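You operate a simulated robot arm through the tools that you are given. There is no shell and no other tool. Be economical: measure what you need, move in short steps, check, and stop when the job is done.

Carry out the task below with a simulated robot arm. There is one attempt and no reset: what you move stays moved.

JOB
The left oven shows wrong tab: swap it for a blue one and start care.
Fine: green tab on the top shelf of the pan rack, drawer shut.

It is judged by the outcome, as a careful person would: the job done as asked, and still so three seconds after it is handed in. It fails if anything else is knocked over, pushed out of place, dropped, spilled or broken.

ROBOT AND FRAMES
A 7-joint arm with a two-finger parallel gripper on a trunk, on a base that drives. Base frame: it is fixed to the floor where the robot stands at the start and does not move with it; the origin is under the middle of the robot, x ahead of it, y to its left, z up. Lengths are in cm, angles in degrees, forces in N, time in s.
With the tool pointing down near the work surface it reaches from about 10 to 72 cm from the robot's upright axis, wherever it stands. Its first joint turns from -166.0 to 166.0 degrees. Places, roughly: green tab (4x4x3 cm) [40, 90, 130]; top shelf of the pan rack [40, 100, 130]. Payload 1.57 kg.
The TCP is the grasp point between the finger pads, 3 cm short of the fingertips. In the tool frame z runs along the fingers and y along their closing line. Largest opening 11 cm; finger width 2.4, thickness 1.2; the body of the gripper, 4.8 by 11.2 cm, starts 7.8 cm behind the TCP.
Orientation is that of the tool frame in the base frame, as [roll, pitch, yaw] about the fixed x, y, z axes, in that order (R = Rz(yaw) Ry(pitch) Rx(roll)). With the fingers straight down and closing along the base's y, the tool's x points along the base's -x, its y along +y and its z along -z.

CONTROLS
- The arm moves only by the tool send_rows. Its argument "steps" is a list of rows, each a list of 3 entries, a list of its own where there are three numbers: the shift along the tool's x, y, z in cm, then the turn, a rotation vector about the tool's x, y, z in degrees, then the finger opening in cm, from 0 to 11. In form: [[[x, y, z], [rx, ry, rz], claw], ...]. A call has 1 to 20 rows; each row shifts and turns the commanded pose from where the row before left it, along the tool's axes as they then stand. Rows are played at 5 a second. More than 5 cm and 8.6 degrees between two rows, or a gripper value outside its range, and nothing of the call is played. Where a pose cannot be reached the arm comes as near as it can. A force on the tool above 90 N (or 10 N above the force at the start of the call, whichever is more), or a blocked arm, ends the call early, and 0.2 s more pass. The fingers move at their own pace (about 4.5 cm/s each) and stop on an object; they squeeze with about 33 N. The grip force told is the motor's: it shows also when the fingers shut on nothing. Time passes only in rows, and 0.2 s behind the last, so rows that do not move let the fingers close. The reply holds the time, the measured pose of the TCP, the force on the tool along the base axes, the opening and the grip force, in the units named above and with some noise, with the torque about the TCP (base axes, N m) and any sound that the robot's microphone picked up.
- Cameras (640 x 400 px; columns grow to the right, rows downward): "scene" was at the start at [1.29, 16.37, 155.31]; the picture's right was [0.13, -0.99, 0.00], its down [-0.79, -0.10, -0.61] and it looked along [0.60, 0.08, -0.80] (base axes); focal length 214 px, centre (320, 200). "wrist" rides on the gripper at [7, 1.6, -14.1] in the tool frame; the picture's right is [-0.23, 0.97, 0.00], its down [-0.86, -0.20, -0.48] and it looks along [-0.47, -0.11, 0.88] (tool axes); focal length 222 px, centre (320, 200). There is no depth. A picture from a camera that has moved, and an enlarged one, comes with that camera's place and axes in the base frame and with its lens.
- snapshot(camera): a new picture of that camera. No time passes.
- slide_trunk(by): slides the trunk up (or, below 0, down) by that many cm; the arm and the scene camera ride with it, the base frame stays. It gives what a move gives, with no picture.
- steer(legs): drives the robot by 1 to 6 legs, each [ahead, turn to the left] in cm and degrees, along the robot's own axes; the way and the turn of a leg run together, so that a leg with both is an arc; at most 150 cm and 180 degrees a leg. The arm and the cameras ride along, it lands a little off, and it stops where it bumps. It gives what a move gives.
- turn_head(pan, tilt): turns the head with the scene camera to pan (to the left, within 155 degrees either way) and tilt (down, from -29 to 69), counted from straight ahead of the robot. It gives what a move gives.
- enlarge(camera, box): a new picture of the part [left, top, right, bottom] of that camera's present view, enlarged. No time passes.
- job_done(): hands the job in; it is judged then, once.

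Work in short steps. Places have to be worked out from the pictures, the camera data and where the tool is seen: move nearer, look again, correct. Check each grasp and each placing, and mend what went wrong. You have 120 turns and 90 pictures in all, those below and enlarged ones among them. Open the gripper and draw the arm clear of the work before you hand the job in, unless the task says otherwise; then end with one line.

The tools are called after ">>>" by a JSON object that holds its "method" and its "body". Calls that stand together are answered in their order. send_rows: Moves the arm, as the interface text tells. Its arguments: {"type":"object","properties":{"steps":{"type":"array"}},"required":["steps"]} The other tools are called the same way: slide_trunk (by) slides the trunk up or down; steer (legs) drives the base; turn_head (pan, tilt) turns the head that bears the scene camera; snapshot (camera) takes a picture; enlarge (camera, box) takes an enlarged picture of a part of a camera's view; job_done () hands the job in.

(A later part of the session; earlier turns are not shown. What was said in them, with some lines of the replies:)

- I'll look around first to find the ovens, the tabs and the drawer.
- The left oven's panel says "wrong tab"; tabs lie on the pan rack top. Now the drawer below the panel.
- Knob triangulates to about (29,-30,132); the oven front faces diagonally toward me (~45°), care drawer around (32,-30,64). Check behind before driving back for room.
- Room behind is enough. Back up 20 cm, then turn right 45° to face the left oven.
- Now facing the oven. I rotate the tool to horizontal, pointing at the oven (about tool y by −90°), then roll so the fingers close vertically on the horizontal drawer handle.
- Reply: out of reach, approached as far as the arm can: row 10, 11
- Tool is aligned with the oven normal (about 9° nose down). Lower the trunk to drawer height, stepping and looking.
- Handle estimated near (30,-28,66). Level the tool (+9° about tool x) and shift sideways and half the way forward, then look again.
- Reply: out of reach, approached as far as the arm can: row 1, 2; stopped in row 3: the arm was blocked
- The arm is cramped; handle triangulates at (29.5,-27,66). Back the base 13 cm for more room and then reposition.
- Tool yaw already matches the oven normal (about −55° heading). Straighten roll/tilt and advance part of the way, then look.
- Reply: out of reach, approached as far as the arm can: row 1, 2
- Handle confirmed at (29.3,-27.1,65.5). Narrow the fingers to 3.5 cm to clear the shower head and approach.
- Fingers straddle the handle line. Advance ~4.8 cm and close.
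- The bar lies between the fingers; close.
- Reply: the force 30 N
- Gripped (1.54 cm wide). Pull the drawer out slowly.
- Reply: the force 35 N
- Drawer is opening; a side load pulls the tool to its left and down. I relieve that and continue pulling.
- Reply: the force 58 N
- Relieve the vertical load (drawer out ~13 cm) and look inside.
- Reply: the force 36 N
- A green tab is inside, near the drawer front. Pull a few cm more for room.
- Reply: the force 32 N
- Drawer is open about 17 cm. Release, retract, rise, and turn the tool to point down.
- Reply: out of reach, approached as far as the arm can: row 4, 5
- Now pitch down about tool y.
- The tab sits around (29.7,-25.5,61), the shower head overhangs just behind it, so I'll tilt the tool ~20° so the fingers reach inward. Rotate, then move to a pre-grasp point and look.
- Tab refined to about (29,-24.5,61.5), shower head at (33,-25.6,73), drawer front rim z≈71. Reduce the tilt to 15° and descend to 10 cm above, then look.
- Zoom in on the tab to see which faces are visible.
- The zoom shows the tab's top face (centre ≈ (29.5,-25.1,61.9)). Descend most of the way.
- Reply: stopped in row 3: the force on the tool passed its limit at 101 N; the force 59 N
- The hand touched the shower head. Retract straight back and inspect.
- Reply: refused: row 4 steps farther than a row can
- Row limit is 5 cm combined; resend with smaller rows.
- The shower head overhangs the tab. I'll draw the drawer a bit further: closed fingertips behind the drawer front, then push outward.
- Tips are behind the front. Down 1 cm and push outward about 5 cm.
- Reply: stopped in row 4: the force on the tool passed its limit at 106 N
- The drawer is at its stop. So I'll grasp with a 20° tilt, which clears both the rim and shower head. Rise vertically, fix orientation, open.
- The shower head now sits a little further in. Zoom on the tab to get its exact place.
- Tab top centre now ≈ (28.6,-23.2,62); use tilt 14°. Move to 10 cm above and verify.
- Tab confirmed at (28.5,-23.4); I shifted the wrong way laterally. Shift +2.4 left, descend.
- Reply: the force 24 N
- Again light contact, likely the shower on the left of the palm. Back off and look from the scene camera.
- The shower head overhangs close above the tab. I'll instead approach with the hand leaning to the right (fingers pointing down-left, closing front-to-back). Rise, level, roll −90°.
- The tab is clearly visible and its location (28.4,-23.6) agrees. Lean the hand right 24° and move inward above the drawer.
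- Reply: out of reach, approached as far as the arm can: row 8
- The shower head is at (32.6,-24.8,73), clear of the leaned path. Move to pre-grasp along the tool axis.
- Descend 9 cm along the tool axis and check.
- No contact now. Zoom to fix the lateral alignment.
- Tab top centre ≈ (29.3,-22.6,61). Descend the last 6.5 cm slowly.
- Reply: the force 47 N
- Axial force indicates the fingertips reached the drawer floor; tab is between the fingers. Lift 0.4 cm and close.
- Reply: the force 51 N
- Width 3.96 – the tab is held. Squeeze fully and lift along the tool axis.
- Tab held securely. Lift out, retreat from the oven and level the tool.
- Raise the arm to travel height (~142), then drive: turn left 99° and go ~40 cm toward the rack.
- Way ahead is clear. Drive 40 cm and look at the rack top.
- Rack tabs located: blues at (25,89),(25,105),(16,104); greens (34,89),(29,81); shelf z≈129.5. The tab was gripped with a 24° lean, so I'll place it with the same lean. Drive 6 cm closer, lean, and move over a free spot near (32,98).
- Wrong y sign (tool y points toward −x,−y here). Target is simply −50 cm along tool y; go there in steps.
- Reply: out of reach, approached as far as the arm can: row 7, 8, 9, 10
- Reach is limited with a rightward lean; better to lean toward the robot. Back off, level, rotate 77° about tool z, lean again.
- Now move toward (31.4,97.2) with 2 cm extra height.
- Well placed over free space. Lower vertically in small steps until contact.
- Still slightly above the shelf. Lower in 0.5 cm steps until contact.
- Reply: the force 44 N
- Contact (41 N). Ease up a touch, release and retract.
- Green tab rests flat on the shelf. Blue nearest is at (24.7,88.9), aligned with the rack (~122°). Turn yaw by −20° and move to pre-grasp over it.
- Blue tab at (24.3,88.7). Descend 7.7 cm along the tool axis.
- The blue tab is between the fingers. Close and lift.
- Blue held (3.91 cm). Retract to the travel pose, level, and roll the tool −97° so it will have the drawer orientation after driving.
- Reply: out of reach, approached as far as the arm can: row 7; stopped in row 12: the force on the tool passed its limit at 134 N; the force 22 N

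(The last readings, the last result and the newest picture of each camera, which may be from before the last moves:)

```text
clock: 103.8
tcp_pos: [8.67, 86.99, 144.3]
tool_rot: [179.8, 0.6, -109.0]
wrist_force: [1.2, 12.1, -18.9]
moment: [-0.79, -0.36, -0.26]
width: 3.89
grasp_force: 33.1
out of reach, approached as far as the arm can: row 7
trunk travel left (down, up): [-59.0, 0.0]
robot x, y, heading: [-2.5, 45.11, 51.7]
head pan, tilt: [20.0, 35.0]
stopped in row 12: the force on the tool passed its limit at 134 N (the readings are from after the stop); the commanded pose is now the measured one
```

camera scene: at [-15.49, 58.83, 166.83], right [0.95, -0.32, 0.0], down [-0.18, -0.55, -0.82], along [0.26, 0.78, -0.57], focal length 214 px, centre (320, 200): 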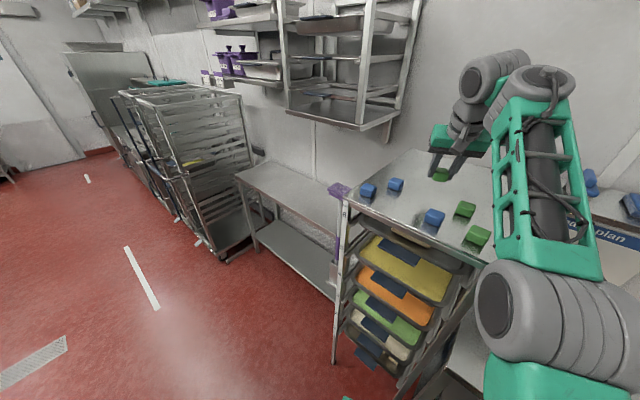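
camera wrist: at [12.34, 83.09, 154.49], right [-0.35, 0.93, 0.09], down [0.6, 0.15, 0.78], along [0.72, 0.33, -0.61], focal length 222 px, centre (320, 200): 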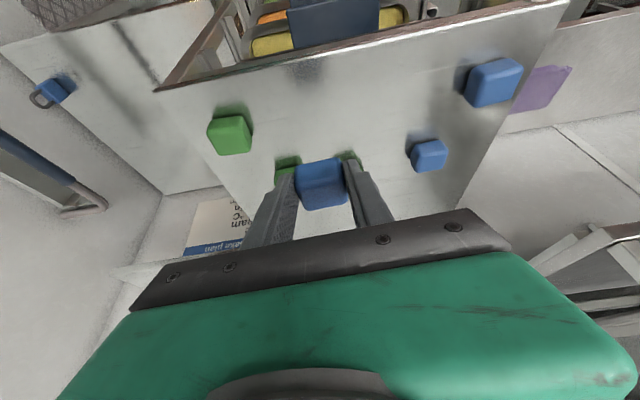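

A contact occurred while rolling; look before continuing.

>>> {"method": "snapshot", "body": {"camera": "scene"}}

>>> {"method": "snapshot", "body": {"camera": "wrist"}}

```text
20 pictures are left
camera scene: at [-15.6, 58.7, 166.84], right [0.95, -0.32, 0.0], down [-0.18, -0.54, -0.82], along [0.26, 0.78, -0.57], focal length 214 px, centre (320, 200)
```

scene: 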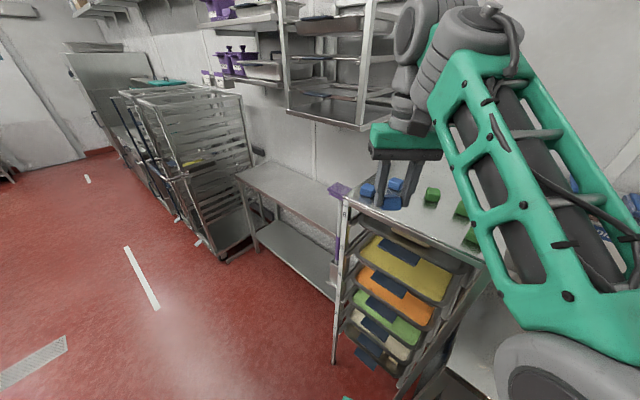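

```text
19 pictures are left
camera wrist: at [4.89, 80.74, 158.39], right [-0.85, 0.53, 0.01], down [0.47, 0.74, 0.49], along [0.26, 0.42, -0.87], focal length 222 px, centre (320, 200)
```

wrist: 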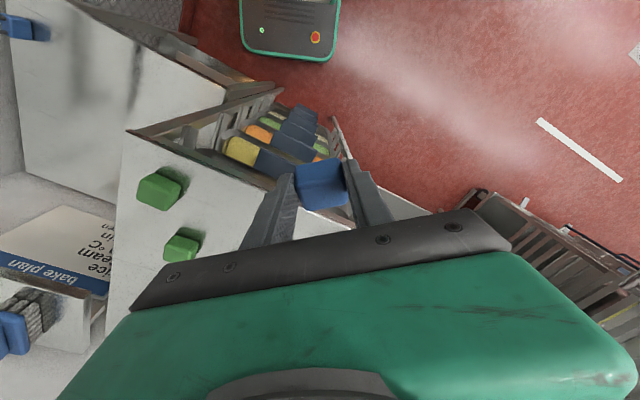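

Probably the wrist brushing the wall rack above. Drive straight back 20 cm away from it.

>>> {"method": "steer", "body": {"legs": [[-20, 0]]}}

>>> {"method": "snapshot", "body": {"camera": "scene"}}

```text
clock: 105.3
tcp_pos: [-3.63, 71.31, 144.27]
tool_rot: [179.8, 0.5, -109.2]
wrist_force: [-8.4, 21.1, -30.2]
moment: [-1.39, -2.34, -1.24]
width: 3.88
grasp_force: 33.2
trunk travel left (down, up): [-59.0, 0.0]
robot x, y, heading: [-14.92, 30.0, 51.3]
head pan, tilt: [20.0, 35.0]
```

```text
18 pictures are left
camera scene: at [-28.02, 43.04, 166.84], right [0.95, -0.32, 0.0], down [-0.18, -0.54, -0.82], along [0.26, 0.78, -0.57], focal length 214 px, centre (320, 200)
```

scene: 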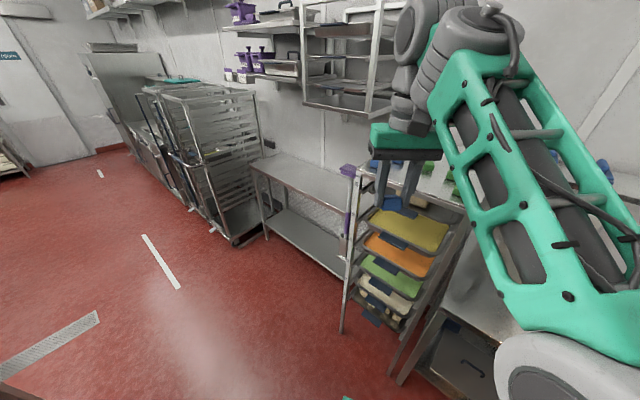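

The force moved with the robot: a self-contact. Roll back a little, pull in and lower to where this roll worked before, then retry gently.

>>> {"method": "send_rows", "body": {"steps": [[[0, 0, 0], [0, 0, 6], 0], [[0, 0, 0], [0, 0, 6], 0], [[0, 0, 3], [0, 0, 0], 0], [[3.5, -0.5, 2], [0, 0, 0], 0], [[3.5, -0.5, 0], [0, 0, 0], 0]]}}

>>> {"method": "send_rows", "body": {"steps": [[[0, 0, 0], [0, 0, -8.1], 0], [[0, 0, 0], [0, 0, -8.1], 0], [[0, 0, 0], [0, 0, -8.1], 0], [[0, 0, 0], [0, 0, -8.1], 0]]}}

```text
clock: 106.5
tcp_pos: [-6.43, 64.64, 139.35]
tool_rot: [179.7, 0.6, -121.3]
wrist_force: [-0.5, 0.7, -0.3]
moment: [0.0, 0.02, 0.0]
width: 3.87
grasp_force: 33.4
trunk travel left (down, up): [-59.0, 0.0]
robot x, y, heading: [-14.61, 29.68, 51.5]
head pan, tilt: [20.0, 35.0]
```

```text
clock: 107.5
tcp_pos: [-6.28, 64.83, 139.32]
tool_rot: [-180.0, 0.7, -88.6]
wrist_force: [-0.9, 0.3, -0.5]
moment: [0.02, 0.01, -0.01]
width: 3.87
grasp_force: 32.7
trunk travel left (down, up): [-59.0, 0.0]
robot x, y, heading: [-14.84, 29.81, 51.3]
head pan, tilt: [20.0, 35.0]
```

Works. Finish the roll, then drive back to the oven working position.

>>> {"method": "send_rows", "body": {"steps": [[[0, 0, 0], [0, 0, -7.5], 0], [[0, 0, 0], [0, 0, -7.5], 0], [[0, 0, 0], [0, 0, -7.5], 0], [[0, 0, 0], [0, 0, -7.5], 0], [[0, 0, 0], [0, 0, -7.5], 0]]}}

>>> {"method": "steer", "body": {"legs": [[-26.5, 0], [0, -96.5]]}}

>>> {"method": "turn_head", "body": {"pan": 0, "tilt": 50}}

>>> {"method": "slide_trunk", "body": {"by": -39}}

>>> {"method": "snapshot", "body": {"camera": "wrist"}}

```text
clock: 108.8
tcp_pos: [-6.4, 64.87, 139.24]
tool_rot: [-179.6, 0.4, -51.2]
wrist_force: [0.7, 0.0, -0.8]
moment: [-0.01, -0.02, -0.01]
width: 3.89
grasp_force: 33.5
trunk travel left (down, up): [-59.0, 0.0]
robot x, y, heading: [-14.74, 29.77, 51.4]
head pan, tilt: [20.0, 35.0]
```

```text
clock: 114.7
tcp_pos: [2.26, -3.66, 139.23]
tool_rot: [-179.6, 0.4, -148.4]
wrist_force: [-0.1, 0.4, -0.3]
moment: [0.01, -0.01, -0.01]
width: 3.91
grasp_force: 33.0
trunk travel left (down, up): [-59.0, 0.0]
robot x, y, heading: [-31.4, 8.97, -45.5]
head pan, tilt: [20.0, 35.0]
```

```text
clock: 115.6
tcp_pos: [2.28, -3.63, 139.22]
tool_rot: [-179.6, 0.5, -148.4]
wrist_force: [-0.5, 0.4, 0.2]
moment: [0.0, 0.0, 0.01]
width: 3.87
grasp_force: 32.9
trunk travel left (down, up): [-59.0, 0.0]
robot x, y, heading: [-31.04, 9.09, -45.8]
head pan, tilt: [0.0, 50.0]
```

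```text
clock: 119.3
tcp_pos: [2.25, -3.67, 100.29]
tool_rot: [-179.6, 0.4, -148.3]
wrist_force: [0.2, 0.3, 0.5]
moment: [0.03, -0.01, 0.0]
width: 3.86
grasp_force: 33.1
trunk travel left (down, up): [-20.0, 39.0]
robot x, y, heading: [-31.44, 9.32, -45.9]
head pan, tilt: [0.0, 50.0]
```

```text
17 pictures are left
camera wrist: at [-4.66, -5.98, 114.32], right [-0.32, 0.95, -0.01], down [0.83, 0.28, 0.49], along [0.46, 0.15, -0.87], focal length 222 px, centre (320, 200)
```

wrist: 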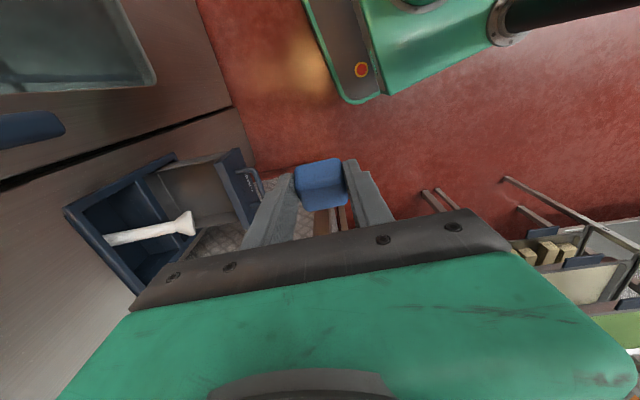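

Back at the drawer, still open; shower at the same place. Repeat the proven approach: lower, lean right 24°, move inward, then down to the pre-place point.

>>> {"method": "send_rows", "body": {"steps": [[[0.2, -2.5, 4], [0, 0, -1.2], 0], [[0.2, -2.5, 4], [0, 0, 0], 0], [[0.2, -2.5, 4], [0, 0, 0], 0], [[0, 0, 0], [0, -8, 0], 0], [[0, 0, 0], [0, -8, 0], 0], [[0, 0, 0], [0, -8, 0], 0], [[0, -4.4, 0], [0, 0, 0], 0], [[0, -4.4, 0], [0, 0, 0], 0], [[0, -4.4, 0], [0, 0, 0], 0], [[0, -4.4, 0], [0, 0, 0], 0], [[0.1, -2, 3], [0, 0, 0], 0], [[0.1, -2, 3.5], [0, 0, 0], 0], [[0.1, -0.4, 3.6], [0, 0, 0], 0], [[0.1, 0, 3.6], [0, 0, 0], 0]]}}

>>> {"method": "snapshot", "body": {"camera": "wrist"}}

```text
clock: 122.3
tcp_pos: [22.04, -27.78, 76.71]
tool_rot: [179.9, 19.9, -147.3]
wrist_force: [0.6, 0.2, 0.1]
moment: [-0.04, -0.03, 0.01]
width: 3.86
grasp_force: 33.0
out of reach, approached as far as the arm can: row 4, 14
trunk travel left (down, up): [-20.0, 39.0]
robot x, y, heading: [-31.57, 9.26, -45.7]
head pan, tilt: [0.0, 50.0]
```

```text
16 pictures are left
camera wrist: at [11.6, -32.6, 87.71], right [-0.35, 0.94, 0.08], down [0.65, 0.18, 0.74], along [0.68, 0.31, -0.67], focal length 222 px, centre (320, 200)
```

wrist: 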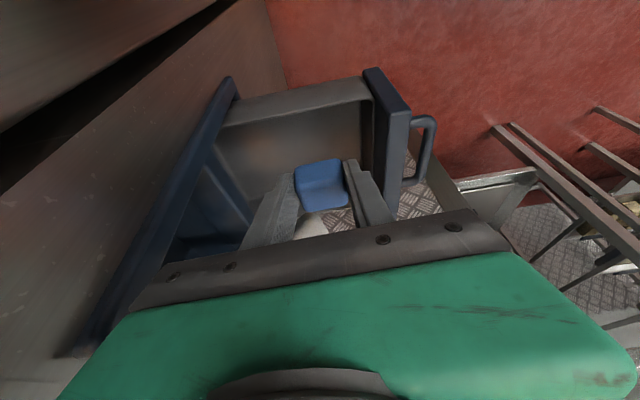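

Near the pre-place point (lean ~20°). Nudge outward 1 cm and read the pose.

>>> {"method": "send_rows", "body": {"steps": [[[0, 1.2, 0], [0, 0, 0], 0], [[0, 0, 0], [0, 0, 0], 0]]}}

```text
clock: 122.9
tcp_pos: [21.58, -27.34, 77.53]
tool_rot: [-179.9, 19.9, -147.2]
wrist_force: [0.5, -1.0, -0.7]
moment: [0.04, 0.02, 0.01]
width: 3.86
grasp_force: 33.2
out of reach, approached as far as the arm can: row 1
trunk travel left (down, up): [-20.0, 39.0]
robot x, y, heading: [-31.18, 9.16, -45.6]
head pan, tilt: [0.0, 50.0]
```

Sync the command to the achievable 20° lean and descend partway, shifting left ~2 cm.

>>> {"method": "send_rows", "body": {"steps": [[[0, 0.5, 0], [0, 4, 0], 0], [[-1.0, 0.5, 2], [0, 0, 0], 0], [[-0.8, 0, 3], [0, 0, 0], 0], [[0, 0, 3], [0, 0, 0], 0]]}}

>>> {"method": "snapshot", "body": {"camera": "wrist"}}

```text
clock: 123.9
tcp_pos: [26.37, -26.11, 72.17]
tool_rot: [-179.8, 15.9, -147.4]
wrist_force: [0.4, 0.0, 0.1]
moment: [-0.03, -0.02, 0.04]
width: 3.87
grasp_force: 32.8
out of reach, approached as far as the arm can: row 3, 4
trunk travel left (down, up): [-20.0, 39.0]
robot x, y, heading: [-31.56, 8.91, -45.6]
head pan, tilt: [0.0, 50.0]
```

```text
15 pictures are left
camera wrist: at [16.6, -30.53, 83.88], right [-0.34, 0.94, 0.06], down [0.69, 0.21, 0.7], along [0.64, 0.28, -0.72], focal length 222 px, centre (320, 200)
```

wrist: 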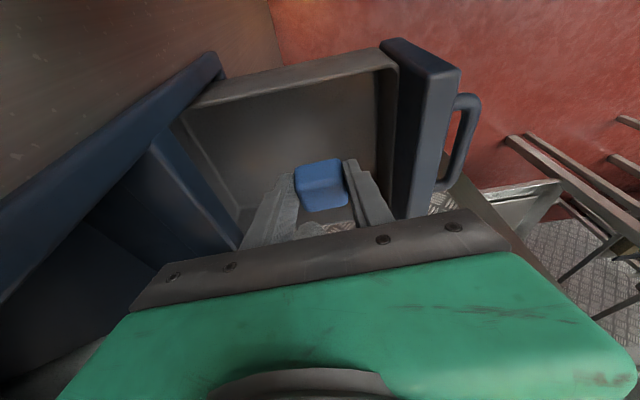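

Arm is at a joint limit for more lean; 16° suffices if I place the tab further right in the drawer. Sync and shift outward ~2.5 cm.

>>> {"method": "send_rows", "body": {"steps": [[[0, 1.3, 0], [0, 5, 0], 0], [[0, 1.3, 0], [0, 0, 0], 0], [[0, 0, 0], [0, 0, 0], 0]]}}

```text
clock: 124.7
tcp_pos: [24.96, -24.1, 72.29]
tool_rot: [-179.8, 10.9, -147.3]
wrist_force: [0.8, -0.5, -0.3]
moment: [0.02, 0.01, 0.01]
width: 3.85
grasp_force: 32.7
trunk travel left (down, up): [-20.0, 39.0]
robot x, y, heading: [-31.79, 8.67, -45.8]
head pan, tilt: [0.0, 50.0]
```

Commanded equals measured now (lean 10.9°). Try increasing the lean here.

>>> {"method": "send_rows", "body": {"steps": [[[0, 0, 0], [0, -6, 0], 0], [[0, 0, 0], [0, -6, 0], 0], [[0, 0, 0], [0, 0, 0], 0]]}}

```text
clock: 125.5
tcp_pos: [27.6, -26.77, 74.22]
tool_rot: [-179.9, 22.8, -147.4]
wrist_force: [-14.3, -7.8, -19.0]
moment: [-0.39, 0.93, -0.07]
width: 3.89
grasp_force: 32.4
out of reach, approached as far as the arm can: row 1, 2
trunk travel left (down, up): [-20.0, 39.0]
robot x, y, heading: [-31.17, 9.15, -45.8]
head pan, tilt: [0.0, 50.0]
```

That pushed the TCP off into something. Undo the rotation right away.

>>> {"method": "send_rows", "body": {"steps": [[[0, 0, 0], [0, 6, 0], 0], [[0, 0, 0], [0, 6, 0], 0], [[0, 0, 0], [0, 0, 0], 0]]}}

>>> {"method": "snapshot", "body": {"camera": "wrist"}}

```text
clock: 126.3
tcp_pos: [27.76, -26.44, 74.54]
tool_rot: [-179.6, 11.0, -147.2]
wrist_force: [-0.9, -0.3, -0.4]
moment: [-0.01, 0.0, 0.0]
width: 3.87
grasp_force: 32.8
trunk travel left (down, up): [-20.0, 39.0]
robot x, y, heading: [-31.59, 9.22, -45.6]
head pan, tilt: [0.0, 50.0]
```

```text
14 pictures are left
camera wrist: at [18.83, -30.19, 87.07], right [-0.34, 0.94, 0.04], down [0.73, 0.24, 0.64], along [0.59, 0.24, -0.77], focal length 222 px, centre (320, 200)
```

wrist: 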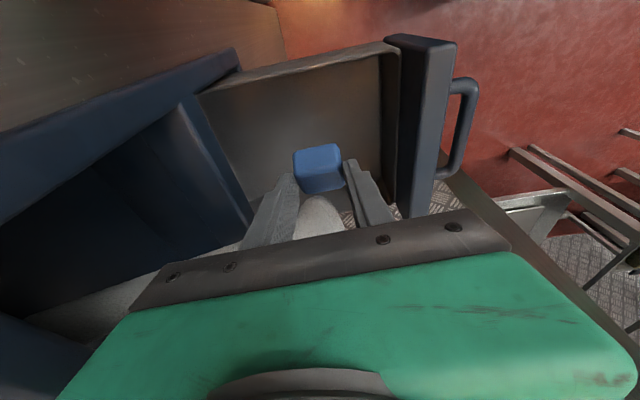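

The shower head is visible just left of the fingers. Shift outward 3.7 and right 3.5 to clear it, then check.

>>> {"method": "send_rows", "body": {"steps": [[[1.7, 1.8, -0.3], [0, 0, 0], 0], [[1.7, 1.9, -0.3], [0, 0, 0], 0], [[0, 0, 0], [0, 0, 0], 0]]}}

>>> {"method": "snapshot", "body": {"camera": "wrist"}}

```text
clock: 127.1
tcp_pos: [22.77, -25.16, 74.39]
tool_rot: [-179.6, 11.0, -147.3]
wrist_force: [-0.3, 0.0, -0.6]
moment: [-0.01, -0.02, 0.0]
width: 3.9
grasp_force: 33.1
trunk travel left (down, up): [-20.0, 39.0]
robot x, y, heading: [-31.59, 8.9, -45.9]
head pan, tilt: [0.0, 50.0]
```

```text
13 pictures are left
camera wrist: at [13.83, -29.03, 86.9], right [-0.34, 0.94, 0.04], down [0.73, 0.24, 0.64], along [0.59, 0.24, -0.77], focal length 222 px, centre (320, 200)
```

wrist: 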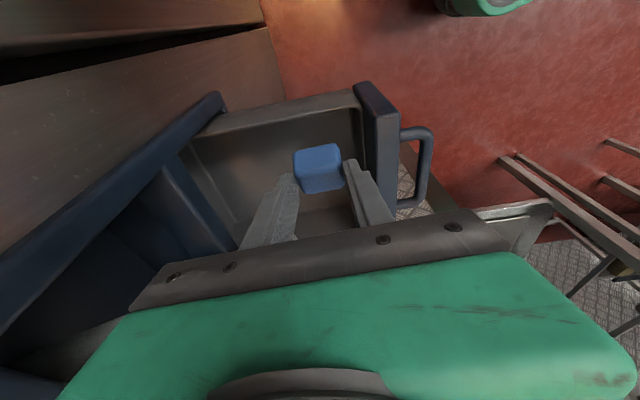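

Right rim is at b≈−1, plenty of room; tab will land right-of-centre. Descend 8 cm.

>>> {"method": "send_rows", "body": {"steps": [[[0, 0, 3], [0, 0, 0], 0], [[0, 0, 3], [0, 0, 0], 0], [[0, 0, 2], [0, 0, 0], 0]]}}

>>> {"method": "send_rows", "body": {"steps": [[[0, 0, 0.7], [0, 0, 0], 0], [[0, 0, 0.7], [0, 0, 0], 0], [[0, 0, 0.4], [0, 0, 0], 0]]}}

>>> {"method": "snapshot", "body": {"camera": "wrist"}}

```text
clock: 127.9
tcp_pos: [26.32, -26.27, 68.49]
tool_rot: [-179.8, 10.9, -147.4]
wrist_force: [0.8, 0.1, -0.3]
moment: [0.0, -0.03, 0.01]
width: 3.88
grasp_force: 32.7
out of reach, approached as far as the arm can: row 1, 2, 3
trunk travel left (down, up): [-20.0, 39.0]
robot x, y, heading: [-31.82, 9.18, -45.6]
head pan, tilt: [0.0, 50.0]
```

```text
clock: 128.7
tcp_pos: [27.18, -26.35, 66.97]
tool_rot: [-179.8, 10.9, -147.2]
wrist_force: [0.4, -0.4, -0.3]
moment: [-0.02, -0.03, 0.0]
width: 3.89
grasp_force: 33.3
out of reach, approached as far as the arm can: row 2
trunk travel left (down, up): [-20.0, 39.0]
robot x, y, heading: [-31.53, 8.87, -45.4]
head pan, tilt: [0.0, 50.0]
```

```text
12 pictures are left
camera wrist: at [18.28, -30.2, 79.45], right [-0.34, 0.94, 0.04], down [0.74, 0.24, 0.63], along [0.59, 0.24, -0.77], focal length 222 px, centre (320, 200)
```

wrist: 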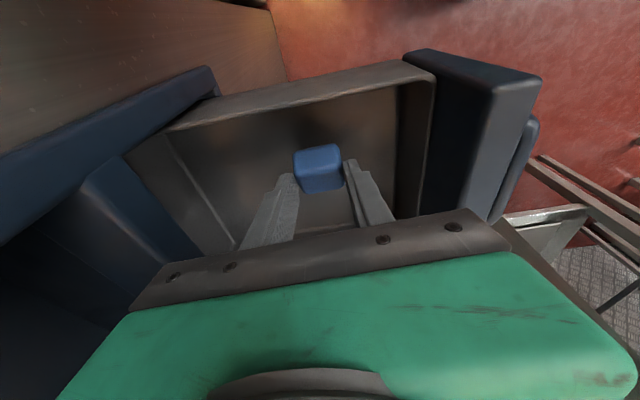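

The arm config keeps drifting at its limit, so I use the trunk for the final descent: shift out/right slightly, then slide the trunk down 2 cm.

>>> {"method": "send_rows", "body": {"steps": [[[0.5, 1.5, 0], [0, 0, 0], 0], [[0, 0, 0], [0, 0, 0], 0]]}}

>>> {"method": "slide_trunk", "body": {"by": -2}}

```text
clock: 129.3
tcp_pos: [27.06, -26.05, 67.49]
tool_rot: [-179.8, 11.0, -147.3]
wrist_force: [0.1, -0.8, -0.8]
moment: [0.0, 0.01, -0.02]
width: 3.89
grasp_force: 33.1
out of reach, approached as far as the arm can: row 1
trunk travel left (down, up): [-20.0, 39.0]
robot x, y, heading: [-31.03, 9.33, -45.5]
head pan, tilt: [0.0, 50.0]
```

```text
clock: 130.0
tcp_pos: [26.96, -26.12, 65.63]
tool_rot: [-179.9, 11.0, -147.4]
wrist_force: [-5.9, -2.5, 4.6]
moment: [0.15, -0.66, 0.01]
width: 3.88
grasp_force: 32.8
trunk travel left (down, up): [-18.0, 41.0]
robot x, y, heading: [-31.6, 8.95, -45.9]
head pan, tilt: [0.0, 50.0]
```

Light sideways contact (probably shower). Move right 1.5 cm and lower the trunk more.

>>> {"method": "send_rows", "body": {"steps": [[[1.0, 0.5, 0], [0, 0, 0], 0], [[0.8, 0.5, 0], [0, 0, 0], 0]]}}

>>> {"method": "slide_trunk", "body": {"by": -1}}

>>> {"method": "snapshot", "body": {"camera": "wrist"}}

```text
clock: 130.6
tcp_pos: [26.09, -26.88, 65.63]
tool_rot: [179.7, 10.7, -147.4]
wrist_force: [0.0, 0.1, -0.9]
moment: [0.02, -0.01, -0.01]
width: 3.9
grasp_force: 33.1
out of reach, approached as far as the arm can: row 1, 2
trunk travel left (down, up): [-18.0, 41.0]
robot x, y, heading: [-31.37, 9.13, -45.6]
head pan, tilt: [0.0, 50.0]
```

```text
clock: 131.2
tcp_pos: [26.03, -27.03, 65.25]
tool_rot: [-179.7, 10.9, -147.3]
wrist_force: [-2.6, -2.3, 27.4]
moment: [0.18, -0.25, -0.04]
width: 3.94
grasp_force: 32.5
trunk travel left (down, up): [-17.0, 42.0]
robot x, y, heading: [-31.29, 9.32, -46.0]
head pan, tilt: [0.0, 50.0]
```

```text
11 pictures are left
camera wrist: at [17.05, -30.86, 77.77], right [-0.34, 0.94, 0.04], down [0.74, 0.24, 0.63], along [0.59, 0.24, -0.77], focal length 222 px, centre (320, 200)
```

wrist: 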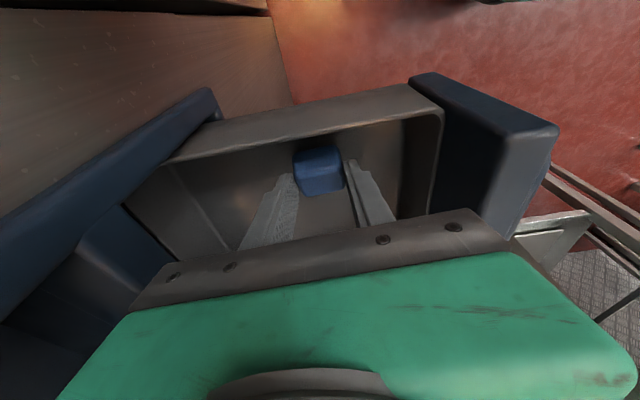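

Vertical contact 27 N: the tab is on the drawer floor. Open gently and raise the trunk.

>>> {"method": "send_rows", "body": {"steps": [[[0, 0, 0], [0, 0, 0], 4.2], [[0, 0, 0], [0, 0, 0], 5], [[0, 0, 0], [0, 0, 0], 6], [[0, 0, 0], [0, 0, 0], 6]]}}

>>> {"method": "slide_trunk", "body": {"by": 15}}

>>> {"method": "snapshot", "body": {"camera": "wrist"}}

```text
clock: 132.2
tcp_pos: [25.9, -26.92, 64.71]
tool_rot: [179.9, 10.9, -147.4]
wrist_force: [-0.5, -0.1, 0.9]
moment: [0.03, -0.03, 0.01]
width: 5.97
grasp_force: 0.1
trunk travel left (down, up): [-17.0, 42.0]
robot x, y, heading: [-31.38, 9.11, -45.9]
head pan, tilt: [0.0, 50.0]
```

```text
clock: 133.9
tcp_pos: [25.9, -26.92, 79.97]
tool_rot: [179.9, 10.8, -147.3]
wrist_force: [0.4, -0.3, 0.4]
moment: [0.03, 0.0, 0.01]
width: 6.02
grasp_force: 0.1
trunk travel left (down, up): [-32.0, 27.0]
robot x, y, heading: [-31.32, 8.63, -45.7]
head pan, tilt: [0.0, 50.0]
```

```text
10 pictures are left
camera wrist: at [17.2, -30.86, 92.35], right [-0.34, 0.94, 0.04], down [0.74, 0.24, 0.63], along [0.58, 0.25, -0.78], focal length 222 px, centre (320, 200)
```

wrist: 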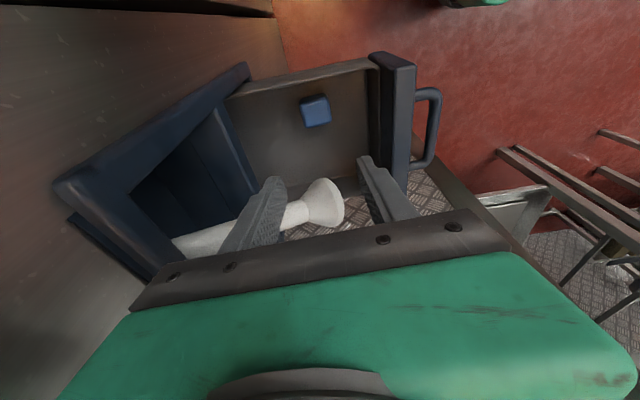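

Blue tab lies flat in the drawer. Rise more, retreat outward, level, and rotate about tool x by +90° to point horizontally at the drawer front.

>>> {"method": "slide_trunk", "body": {"by": 8}}

>>> {"method": "send_rows", "body": {"steps": [[[0, 4.5, 0], [0, 0, 0], 5], [[0, 4.5, 0], [0, 0, 0], 3.5], [[0, 4.5, 0], [0, 0, 0], 3.5], [[0, 4.5, 0], [0, 0, 0], 3.5], [[0, 4.5, 0], [0, 5.5, 0], 3.5], [[0, 0, 0], [0, 5.4, 0], 3.5], [[0, 0, 0], [0, 0, 0], 3.5]]}}

>>> {"method": "send_rows", "body": {"steps": [[[0, 0, 0], [8.2, 0, 0], 3.5], [[0, 0, 0], [8.2, 0, 0], 3.5], [[0, 0, 0], [8.2, 0, 0], 3.5], [[0, 0, 0], [8.2, 0, 0], 3.5], [[0, 0, 0], [8.2, 0, 0], 3.5], [[0, 0, 0], [8.2, 0, 0], 3.5], [[0, 0, 0], [8.2, 0, 0], 3.5], [[0, 0, 0], [8.2, 0, 0], 3.5], [[0, 0, 0], [8.2, 0, 0], 3.5], [[0, 0, 0], [8.1, 0, 0], 3.5], [[0, 0, 0], [8.1, 0, 0], 3.5]]}}

```text
clock: 135.1
tcp_pos: [26.04, -27.0, 87.65]
tool_rot: [179.9, 10.8, -147.3]
wrist_force: [-0.3, -0.4, 0.6]
moment: [0.03, 0.02, -0.01]
width: 5.99
grasp_force: 0.0
trunk travel left (down, up): [-40.0, 19.0]
robot x, y, heading: [-31.38, 9.3, -45.6]
head pan, tilt: [0.0, 50.0]
```

```text
clock: 136.7
tcp_pos: [19.39, -12.39, 96.13]
tool_rot: [179.9, -0.2, -147.3]
wrist_force: [-0.8, -0.4, 0.2]
moment: [-0.03, 0.02, 0.0]
width: 3.5
grasp_force: 0.0
out of reach, approached as far as the arm can: row 1, 2, 3, 4
trunk travel left (down, up): [-40.0, 19.0]
robot x, y, heading: [-31.42, 9.44, -45.6]
head pan, tilt: [0.0, 50.0]
```

```text
clock: 139.1
tcp_pos: [19.56, -12.64, 96.36]
tool_rot: [-90.1, -0.1, -147.2]
wrist_force: [0.3, -0.2, 0.6]
moment: [-0.01, 0.02, -0.01]
width: 3.5
grasp_force: 0.0
trunk travel left (down, up): [-40.0, 19.0]
robot x, y, heading: [-31.55, 9.08, -45.9]
head pan, tilt: [0.0, 50.0]
```

Horizontal pose achieved. Retract 9 cm and lower the trunk to handle height.

>>> {"method": "send_rows", "body": {"steps": [[[0, 0, -4.5], [0, 0, 0], 3.5], [[-1, 0, -4.5], [0, 0, 0], 3.5], [[0, 0, 0], [0, 0, 0], 3.5]]}}

>>> {"method": "slide_trunk", "body": {"by": -30.5}}

>>> {"method": "snapshot", "body": {"camera": "wrist"}}

```text
clock: 139.9
tcp_pos: [17.98, -9.68, 96.53]
tool_rot: [-90.4, -0.1, -147.1]
wrist_force: [-0.2, 1.4, -0.3]
moment: [0.04, 0.05, -0.02]
width: 3.5
grasp_force: 0.1
out of reach, approached as far as the arm can: row 1, 2
trunk travel left (down, up): [-40.0, 19.0]
robot x, y, heading: [-31.42, 9.1, -45.6]
head pan, tilt: [0.0, 50.0]
```

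```text
clock: 142.9
tcp_pos: [17.83, -9.7, 66.0]
tool_rot: [-90.3, -0.2, -147.1]
wrist_force: [-0.5, 0.4, 0.0]
moment: [-0.03, 0.0, -0.01]
width: 3.51
grasp_force: 0.0
trunk travel left (down, up): [-9.5, 49.5]
robot x, y, heading: [-31.4, 9.13, -45.8]
head pan, tilt: [0.0, 50.0]
```

```text
9 pictures are left
camera wrist: at [4.32, -1.7, 64.5], right [0.19, 0.13, -0.97], down [0.46, 0.87, 0.2], along [0.87, -0.48, 0.1], focal length 222 px, centre (320, 200)
```

wrist: 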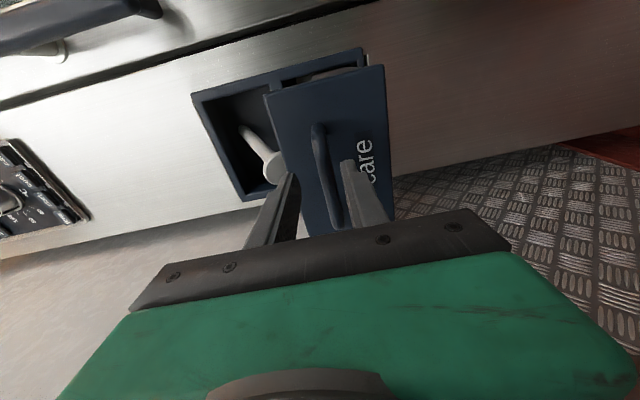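

Fingers straddle the handle, directly in front. Push the drawer in steadily.

>>> {"method": "send_rows", "body": {"steps": [[[0, 0, 2.5], [0, 0, 0], 3.5], [[0, 0, 2.5], [0, 0, 0], 3.5], [[0, 0, 2.5], [0, 0, 0], 3.5], [[0, 0, 2.5], [0, 0, 0], 3.5], [[0, 0, 2.5], [0, 0, 0], 3.5], [[0, 0, 2.5], [0, 0, 0], 3.5]]}}

>>> {"method": "send_rows", "body": {"steps": [[[0, 0, 1.5], [0, 0, 0], 3.5], [[0, 0, 1.5], [0, 0, 0], 3.5], [[0, 0, 1], [0, 0, 0], 3.5], [[0, 0, 1], [0, 0, 0], 3.5], [[0, 0, 1], [0, 0, 0], 3.5], [[0, 0, 1], [0, 0, 0], 3.5]]}}

>>> {"method": "snapshot", "body": {"camera": "wrist"}}

```text
clock: 144.3
tcp_pos: [26.0, -22.34, 65.71]
tool_rot: [-90.2, -0.1, -147.0]
wrist_force: [-1.1, 0.7, -0.1]
moment: [0.07, 0.01, -0.02]
width: 3.53
grasp_force: 0.1
trunk travel left (down, up): [-9.5, 49.5]
robot x, y, heading: [-31.48, 9.21, -45.7]
head pan, tilt: [0.0, 50.0]
```

```text
clock: 145.7
tcp_pos: [29.93, -28.0, 65.99]
tool_rot: [-90.3, -0.1, -147.0]
wrist_force: [-0.3, 0.6, 0.6]
moment: [0.01, 0.07, -0.02]
width: 3.46
grasp_force: 0.0
trunk travel left (down, up): [-9.5, 49.5]
robot x, y, heading: [-31.48, 9.24, -45.7]
head pan, tilt: [0.0, 50.0]
```

```text
8 pictures are left
camera wrist: at [16.26, -20.16, 64.44], right [0.19, 0.13, -0.97], down [0.46, 0.87, 0.2], along [0.87, -0.48, 0.1], focal length 222 px, centre (320, 200)
```

wrist: 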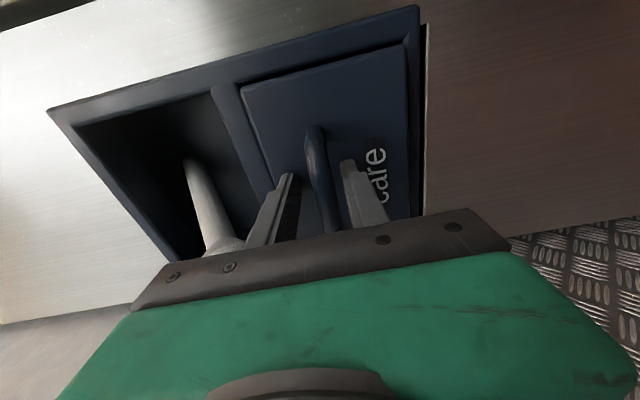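

Looks shut; push a little more to feel the end stop.

>>> {"method": "send_rows", "body": {"steps": [[[0, 0, 0.4], [0, 0, 0], 3.5], [[0, 0, 0.4], [0, 0, 0], 3.5], [[0, 0, 0.4], [0, 0, 0], 3.5], [[0, 0, 0.3], [0, 0, 0], 3.5]]}}

```text
clock: 146.7
tcp_pos: [30.65, -29.44, 65.87]
tool_rot: [-90.3, -0.2, -147.0]
wrist_force: [-0.3, -0.3, 0.2]
moment: [-0.01, 0.0, 0.01]
width: 3.49
grasp_force: 0.1
trunk travel left (down, up): [-9.5, 49.5]
robot x, y, heading: [-31.21, 9.58, -45.6]
head pan, tilt: [0.0, 50.0]
```

>>> {"method": "send_rows", "body": {"steps": [[[0, 0, 0.5], [0, 0, 0], 3.5], [[0, 0, 0.5], [0, 0, 0], 3.5], [[0, 0, 0.5], [0, 0, 0], 3.5]]}}

>>> {"method": "snapshot", "body": {"camera": "wrist"}}

```text
clock: 147.5
tcp_pos: [30.86, -29.72, 65.75]
tool_rot: [-90.5, -0.6, -147.1]
wrist_force: [-34.3, 32.7, 5.7]
moment: [-0.84, -1.09, -0.87]
width: 4.0
grasp_force: 2.8
trunk travel left (down, up): [-9.5, 49.5]
robot x, y, heading: [-31.55, 9.36, -45.3]
head pan, tilt: [0.0, 50.0]
stopped in row 3: the force on the tool passed its limit at 101 N (the readings are from after the stop); the commanded pose is now the measured one
```

```text
7 pictures are left
camera wrist: at [17.34, -21.77, 64.25], right [0.18, 0.12, -0.98], down [0.46, 0.87, 0.19], along [0.87, -0.48, 0.1], focal length 222 px, centre (320, 200)
```

wrist: 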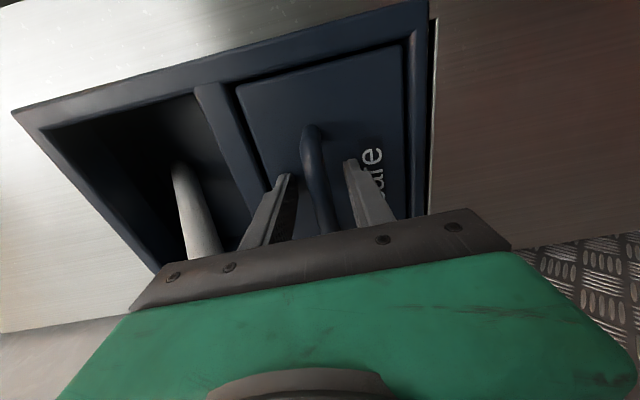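

Drawer is shut flush against its stop. Retract and raise the trunk toward the panel.

>>> {"method": "send_rows", "body": {"steps": [[[0, 0, -1], [0, 0, 0], 4], [[0, 0, -3], [0, 0, 0], 4], [[0, 0, -4], [0, 0, 0], 4], [[0, 0, -4], [0, 0, 0], 4], [[2.5, 0, -3], [0, 0, 0], 0], [[3, 0, 0], [0, 0, 0], 0], [[2.2, 0, 0], [0, 0, 0], 0]]}}

>>> {"method": "slide_trunk", "body": {"by": 49.5}}

>>> {"method": "send_rows", "body": {"steps": [[[0, -4, 0], [0, 0, 0], 0], [[0, -4, 0], [0, 0, 0], 0]]}}

>>> {"method": "snapshot", "body": {"camera": "wrist"}}

```text
clock: 149.1
tcp_pos: [16.46, -21.46, 65.62]
tool_rot: [-90.6, -0.5, -147.1]
wrist_force: [0.2, 0.0, 0.2]
moment: [0.04, 0.0, -0.01]
width: 0.0
grasp_force: 16.8
trunk travel left (down, up): [-9.5, 49.5]
robot x, y, heading: [-31.83, 9.24, -45.4]
head pan, tilt: [0.0, 50.0]
```

```text
refused: 49.5 is not a number from -40 to 40
```

```text
clock: 149.7
tcp_pos: [16.62, -21.58, 73.4]
tool_rot: [-90.7, -0.5, -147.1]
wrist_force: [0.8, 0.0, 0.8]
moment: [0.01, 0.0, -0.05]
width: 0.0
grasp_force: 21.7
trunk travel left (down, up): [-9.5, 49.5]
robot x, y, heading: [-31.09, 9.4, -45.4]
head pan, tilt: [0.0, 50.0]
```

```text
6 pictures are left
camera wrist: at [3.09, -13.68, 72.04], right [0.18, 0.13, -0.98], down [0.46, 0.87, 0.2], along [0.87, -0.48, 0.09], focal length 222 px, centre (320, 200)
```

wrist: 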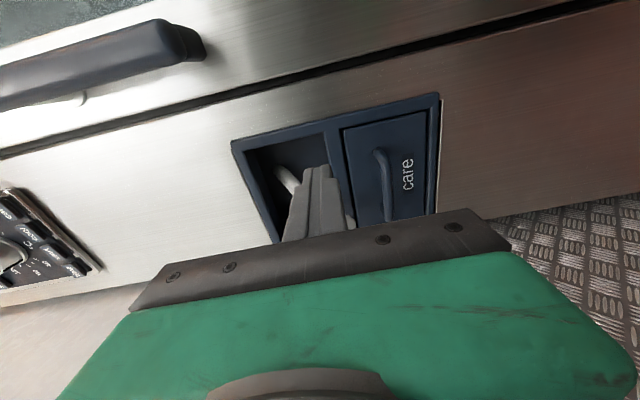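

Drawer confirmed shut. Raise the trunk 40, then arm 9 cm to button height.

>>> {"method": "slide_trunk", "body": {"by": 40}}

>>> {"method": "send_rows", "body": {"steps": [[[0, -3.2, 0], [0, 0, 0], 0], [[0, -3.2, 0], [0, 0, 0], 0], [[0, -3.2, 0], [0, 0, 0], 0]]}}

>>> {"method": "enlarge", "body": {"camera": "wrist", "box": [140, 60, 440, 248]}}

```text
clock: 153.5
tcp_pos: [16.68, -21.7, 113.51]
tool_rot: [-90.5, -0.5, -147.1]
wrist_force: [0.6, 0.3, 0.9]
moment: [-0.04, -0.03, 0.02]
width: 0.0
grasp_force: 21.5
trunk travel left (down, up): [-49.5, 9.5]
robot x, y, heading: [-31.75, 9.29, -45.5]
head pan, tilt: [0.0, 50.0]
```

```text
clock: 154.3
tcp_pos: [16.6, -21.69, 123.01]
tool_rot: [-90.6, -0.5, -147.1]
wrist_force: [0.5, -0.8, -0.2]
moment: [-0.02, -0.02, 0.04]
width: 0.01
grasp_force: 21.8
trunk travel left (down, up): [-49.5, 9.5]
robot x, y, heading: [-31.47, 9.13, -45.4]
head pan, tilt: [0.0, 50.0]
```

```text
2.13 times, centred on (290, 154) of wrist
camera zoom: at [3.18, -13.75, 121.6], right [0.18, 0.13, -0.98], down [0.46, 0.87, 0.2], along [0.87, -0.48, 0.09], focal length 473 px, centre (384, 298)
```

zoom: 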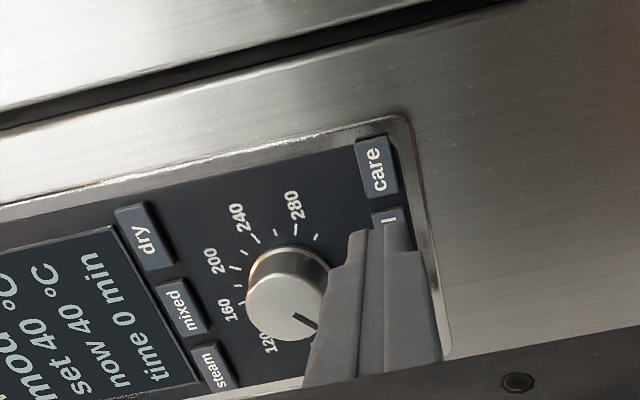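

Care button triangulates to (25.8,-35.8,123.2): straight ahead. Advance 10 cm and verify.

>>> {"method": "send_rows", "body": {"steps": [[[0, 0, 4], [0, 0, 0], 0], [[0, 0, 4], [0, 0, 0], 0], [[0.1, -0.2, 2.5], [0, 0, 0], 0]]}}

>>> {"method": "enlarge", "body": {"camera": "wrist", "box": [220, 60, 460, 220]}}

```text
clock: 155.1
tcp_pos: [22.32, -30.58, 123.21]
tool_rot: [-90.7, -0.4, -147.1]
wrist_force: [-0.6, -0.3, 0.3]
moment: [0.01, 0.01, -0.01]
width: 0.01
grasp_force: 20.9
trunk travel left (down, up): [-49.5, 9.5]
robot x, y, heading: [-31.79, 9.24, -45.4]
head pan, tilt: [0.0, 50.0]
```

```text
2.50 times, centred on (340, 140) of wrist
camera zoom: at [8.75, -22.71, 121.79], right [0.18, 0.13, -0.98], down [0.46, 0.87, 0.2], along [0.87, -0.48, 0.09], focal length 555 px, centre (270, 350)
```

zoom: 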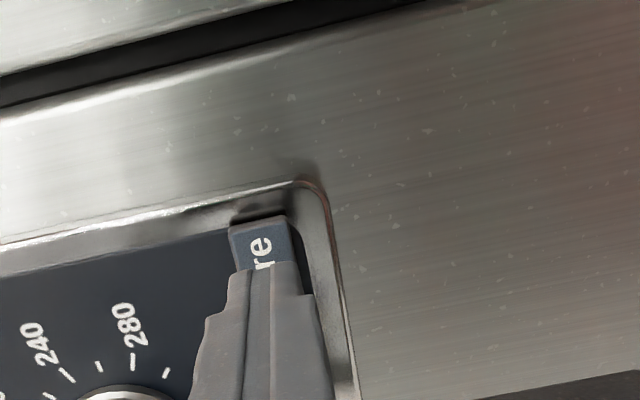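

Tip is lined up with the care button. Press forward in small steps.

>>> {"method": "send_rows", "body": {"steps": [[[-0.2, -0.2, 1.5], [0, 0, 0], 0], [[0, 0, 0.7], [0, 0, 0], 0], [[0, 0, 0.5], [0, 0, 0], 0], [[0, 0, 0.4], [0, 0, 0], 0]]}}

```text
clock: 156.1
tcp_pos: [23.89, -32.8, 123.52]
tool_rot: [-90.6, -0.5, -147.2]
wrist_force: [-18.7, 16.1, -3.3]
moment: [0.11, 0.02, -0.49]
width: 0.02
grasp_force: 21.4
trunk travel left (down, up): [-49.5, 9.5]
robot x, y, heading: [-31.79, 9.43, -45.5]
head pan, tilt: [0.0, 50.0]
heard: click
```

A click was heard on pressing. Retract and check the display with the scene camera.

>>> {"method": "send_rows", "body": {"steps": [[[0, 0, -1], [0, 0, 0], 0], [[0, 0, -4], [0, 0, 0], 0], [[0, 0, -4], [0, 0, 0], 0], [[0, 0, -4], [0, 0, 0], 0]]}}

>>> {"method": "turn_head", "body": {"pan": -10, "tilt": 20}}

>>> {"method": "snapshot", "body": {"camera": "scene"}}

```text
clock: 157.1
tcp_pos: [17.06, -21.95, 123.4]
tool_rot: [-90.6, -0.5, -147.1]
wrist_force: [0.7, -0.1, -0.5]
moment: [-0.01, -0.02, 0.0]
width: 0.0
grasp_force: 21.5
trunk travel left (down, up): [-49.5, 9.5]
robot x, y, heading: [-31.59, 9.12, -45.5]
head pan, tilt: [0.0, 50.0]
```

```text
clock: 158.0
tcp_pos: [17.14, -21.98, 123.4]
tool_rot: [-90.6, -0.5, -147.1]
wrist_force: [0.2, 0.0, 0.2]
moment: [0.0, -0.02, 0.0]
width: 0.01
grasp_force: 21.0
trunk travel left (down, up): [-49.5, 9.5]
robot x, y, heading: [-31.66, 9.01, -45.4]
head pan, tilt: [-10.0, 20.0]
```

```text
3 pictures are left
camera scene: at [-19.57, 16.64, 159.72], right [-0.82, -0.57, 0.0], down [-0.19, 0.28, -0.94], along [0.53, -0.77, -0.34], focal length 214 px, centre (320, 200)
```

scene: 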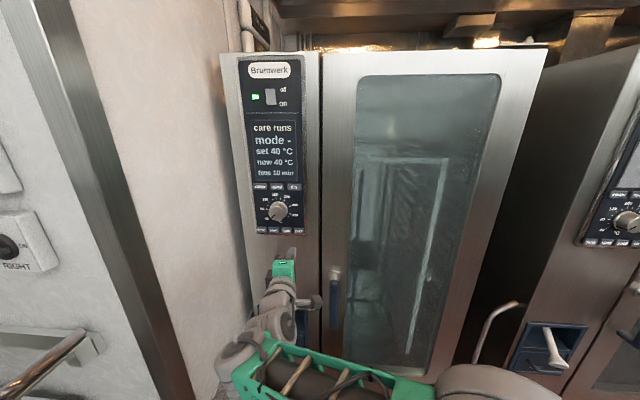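

The display now reads "care runs". Open the gripper, draw back, and take one last look at the recess.

>>> {"method": "send_rows", "body": {"steps": [[[0, 0, -4], [0, 0, 0], 6], [[0, 0, 0], [0, 0, 0], 11], [[0, 0, 0], [0, 0, 0], 11]]}}

>>> {"method": "turn_head", "body": {"pan": 0, "tilt": 45}}

>>> {"method": "snapshot", "body": {"camera": "scene"}}

```text
clock: 158.8
tcp_pos: [15.08, -18.59, 123.41]
tool_rot: [-90.6, -0.5, -147.2]
wrist_force: [0.0, 0.3, 0.0]
moment: [0.01, -0.02, 0.01]
width: 6.6
grasp_force: 0.2
trunk travel left (down, up): [-49.5, 9.5]
robot x, y, heading: [-31.99, 9.03, -45.4]
head pan, tilt: [-10.0, 20.0]
```

```text
clock: 159.7
tcp_pos: [15.14, -18.55, 123.41]
tool_rot: [-90.5, -0.5, -147.1]
wrist_force: [-0.1, -0.1, -0.1]
moment: [-0.01, -0.03, -0.01]
width: 10.99
grasp_force: 0.0
trunk travel left (down, up): [-49.5, 9.5]
robot x, y, heading: [-31.53, 9.26, -45.7]
head pan, tilt: [0.0, 45.0]
```

```text
2 pictures are left
camera scene: at [-19.15, 18.51, 155.86], right [-0.71, -0.7, 0.0], down [-0.5, 0.5, -0.71], along [0.5, -0.5, -0.71], focal length 214 px, centre (320, 200)
```

scene: 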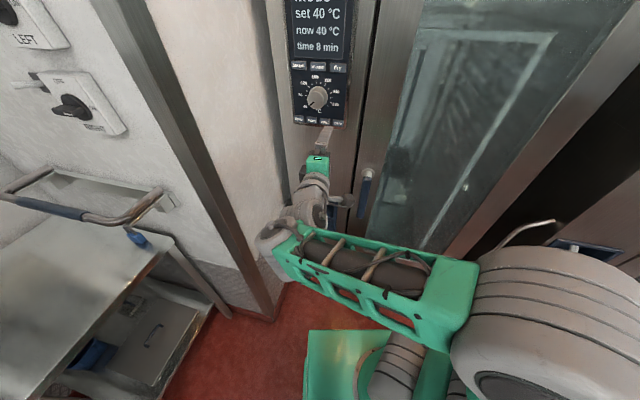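

Care is running (time counting down), drawer shut, arm clear; hand in.

>>> {"method": "job_done", "body": {}}

```text
The job is handed in.
```

The left oven now has a blue tab in its shut care drawer and shows "care runs", and the green tab is on the top shelf of the pan rack. Working in the drawer, the gripper bumped the oven's hand shower a few times; it still sits in its recess, though its head may have shifted slightly.
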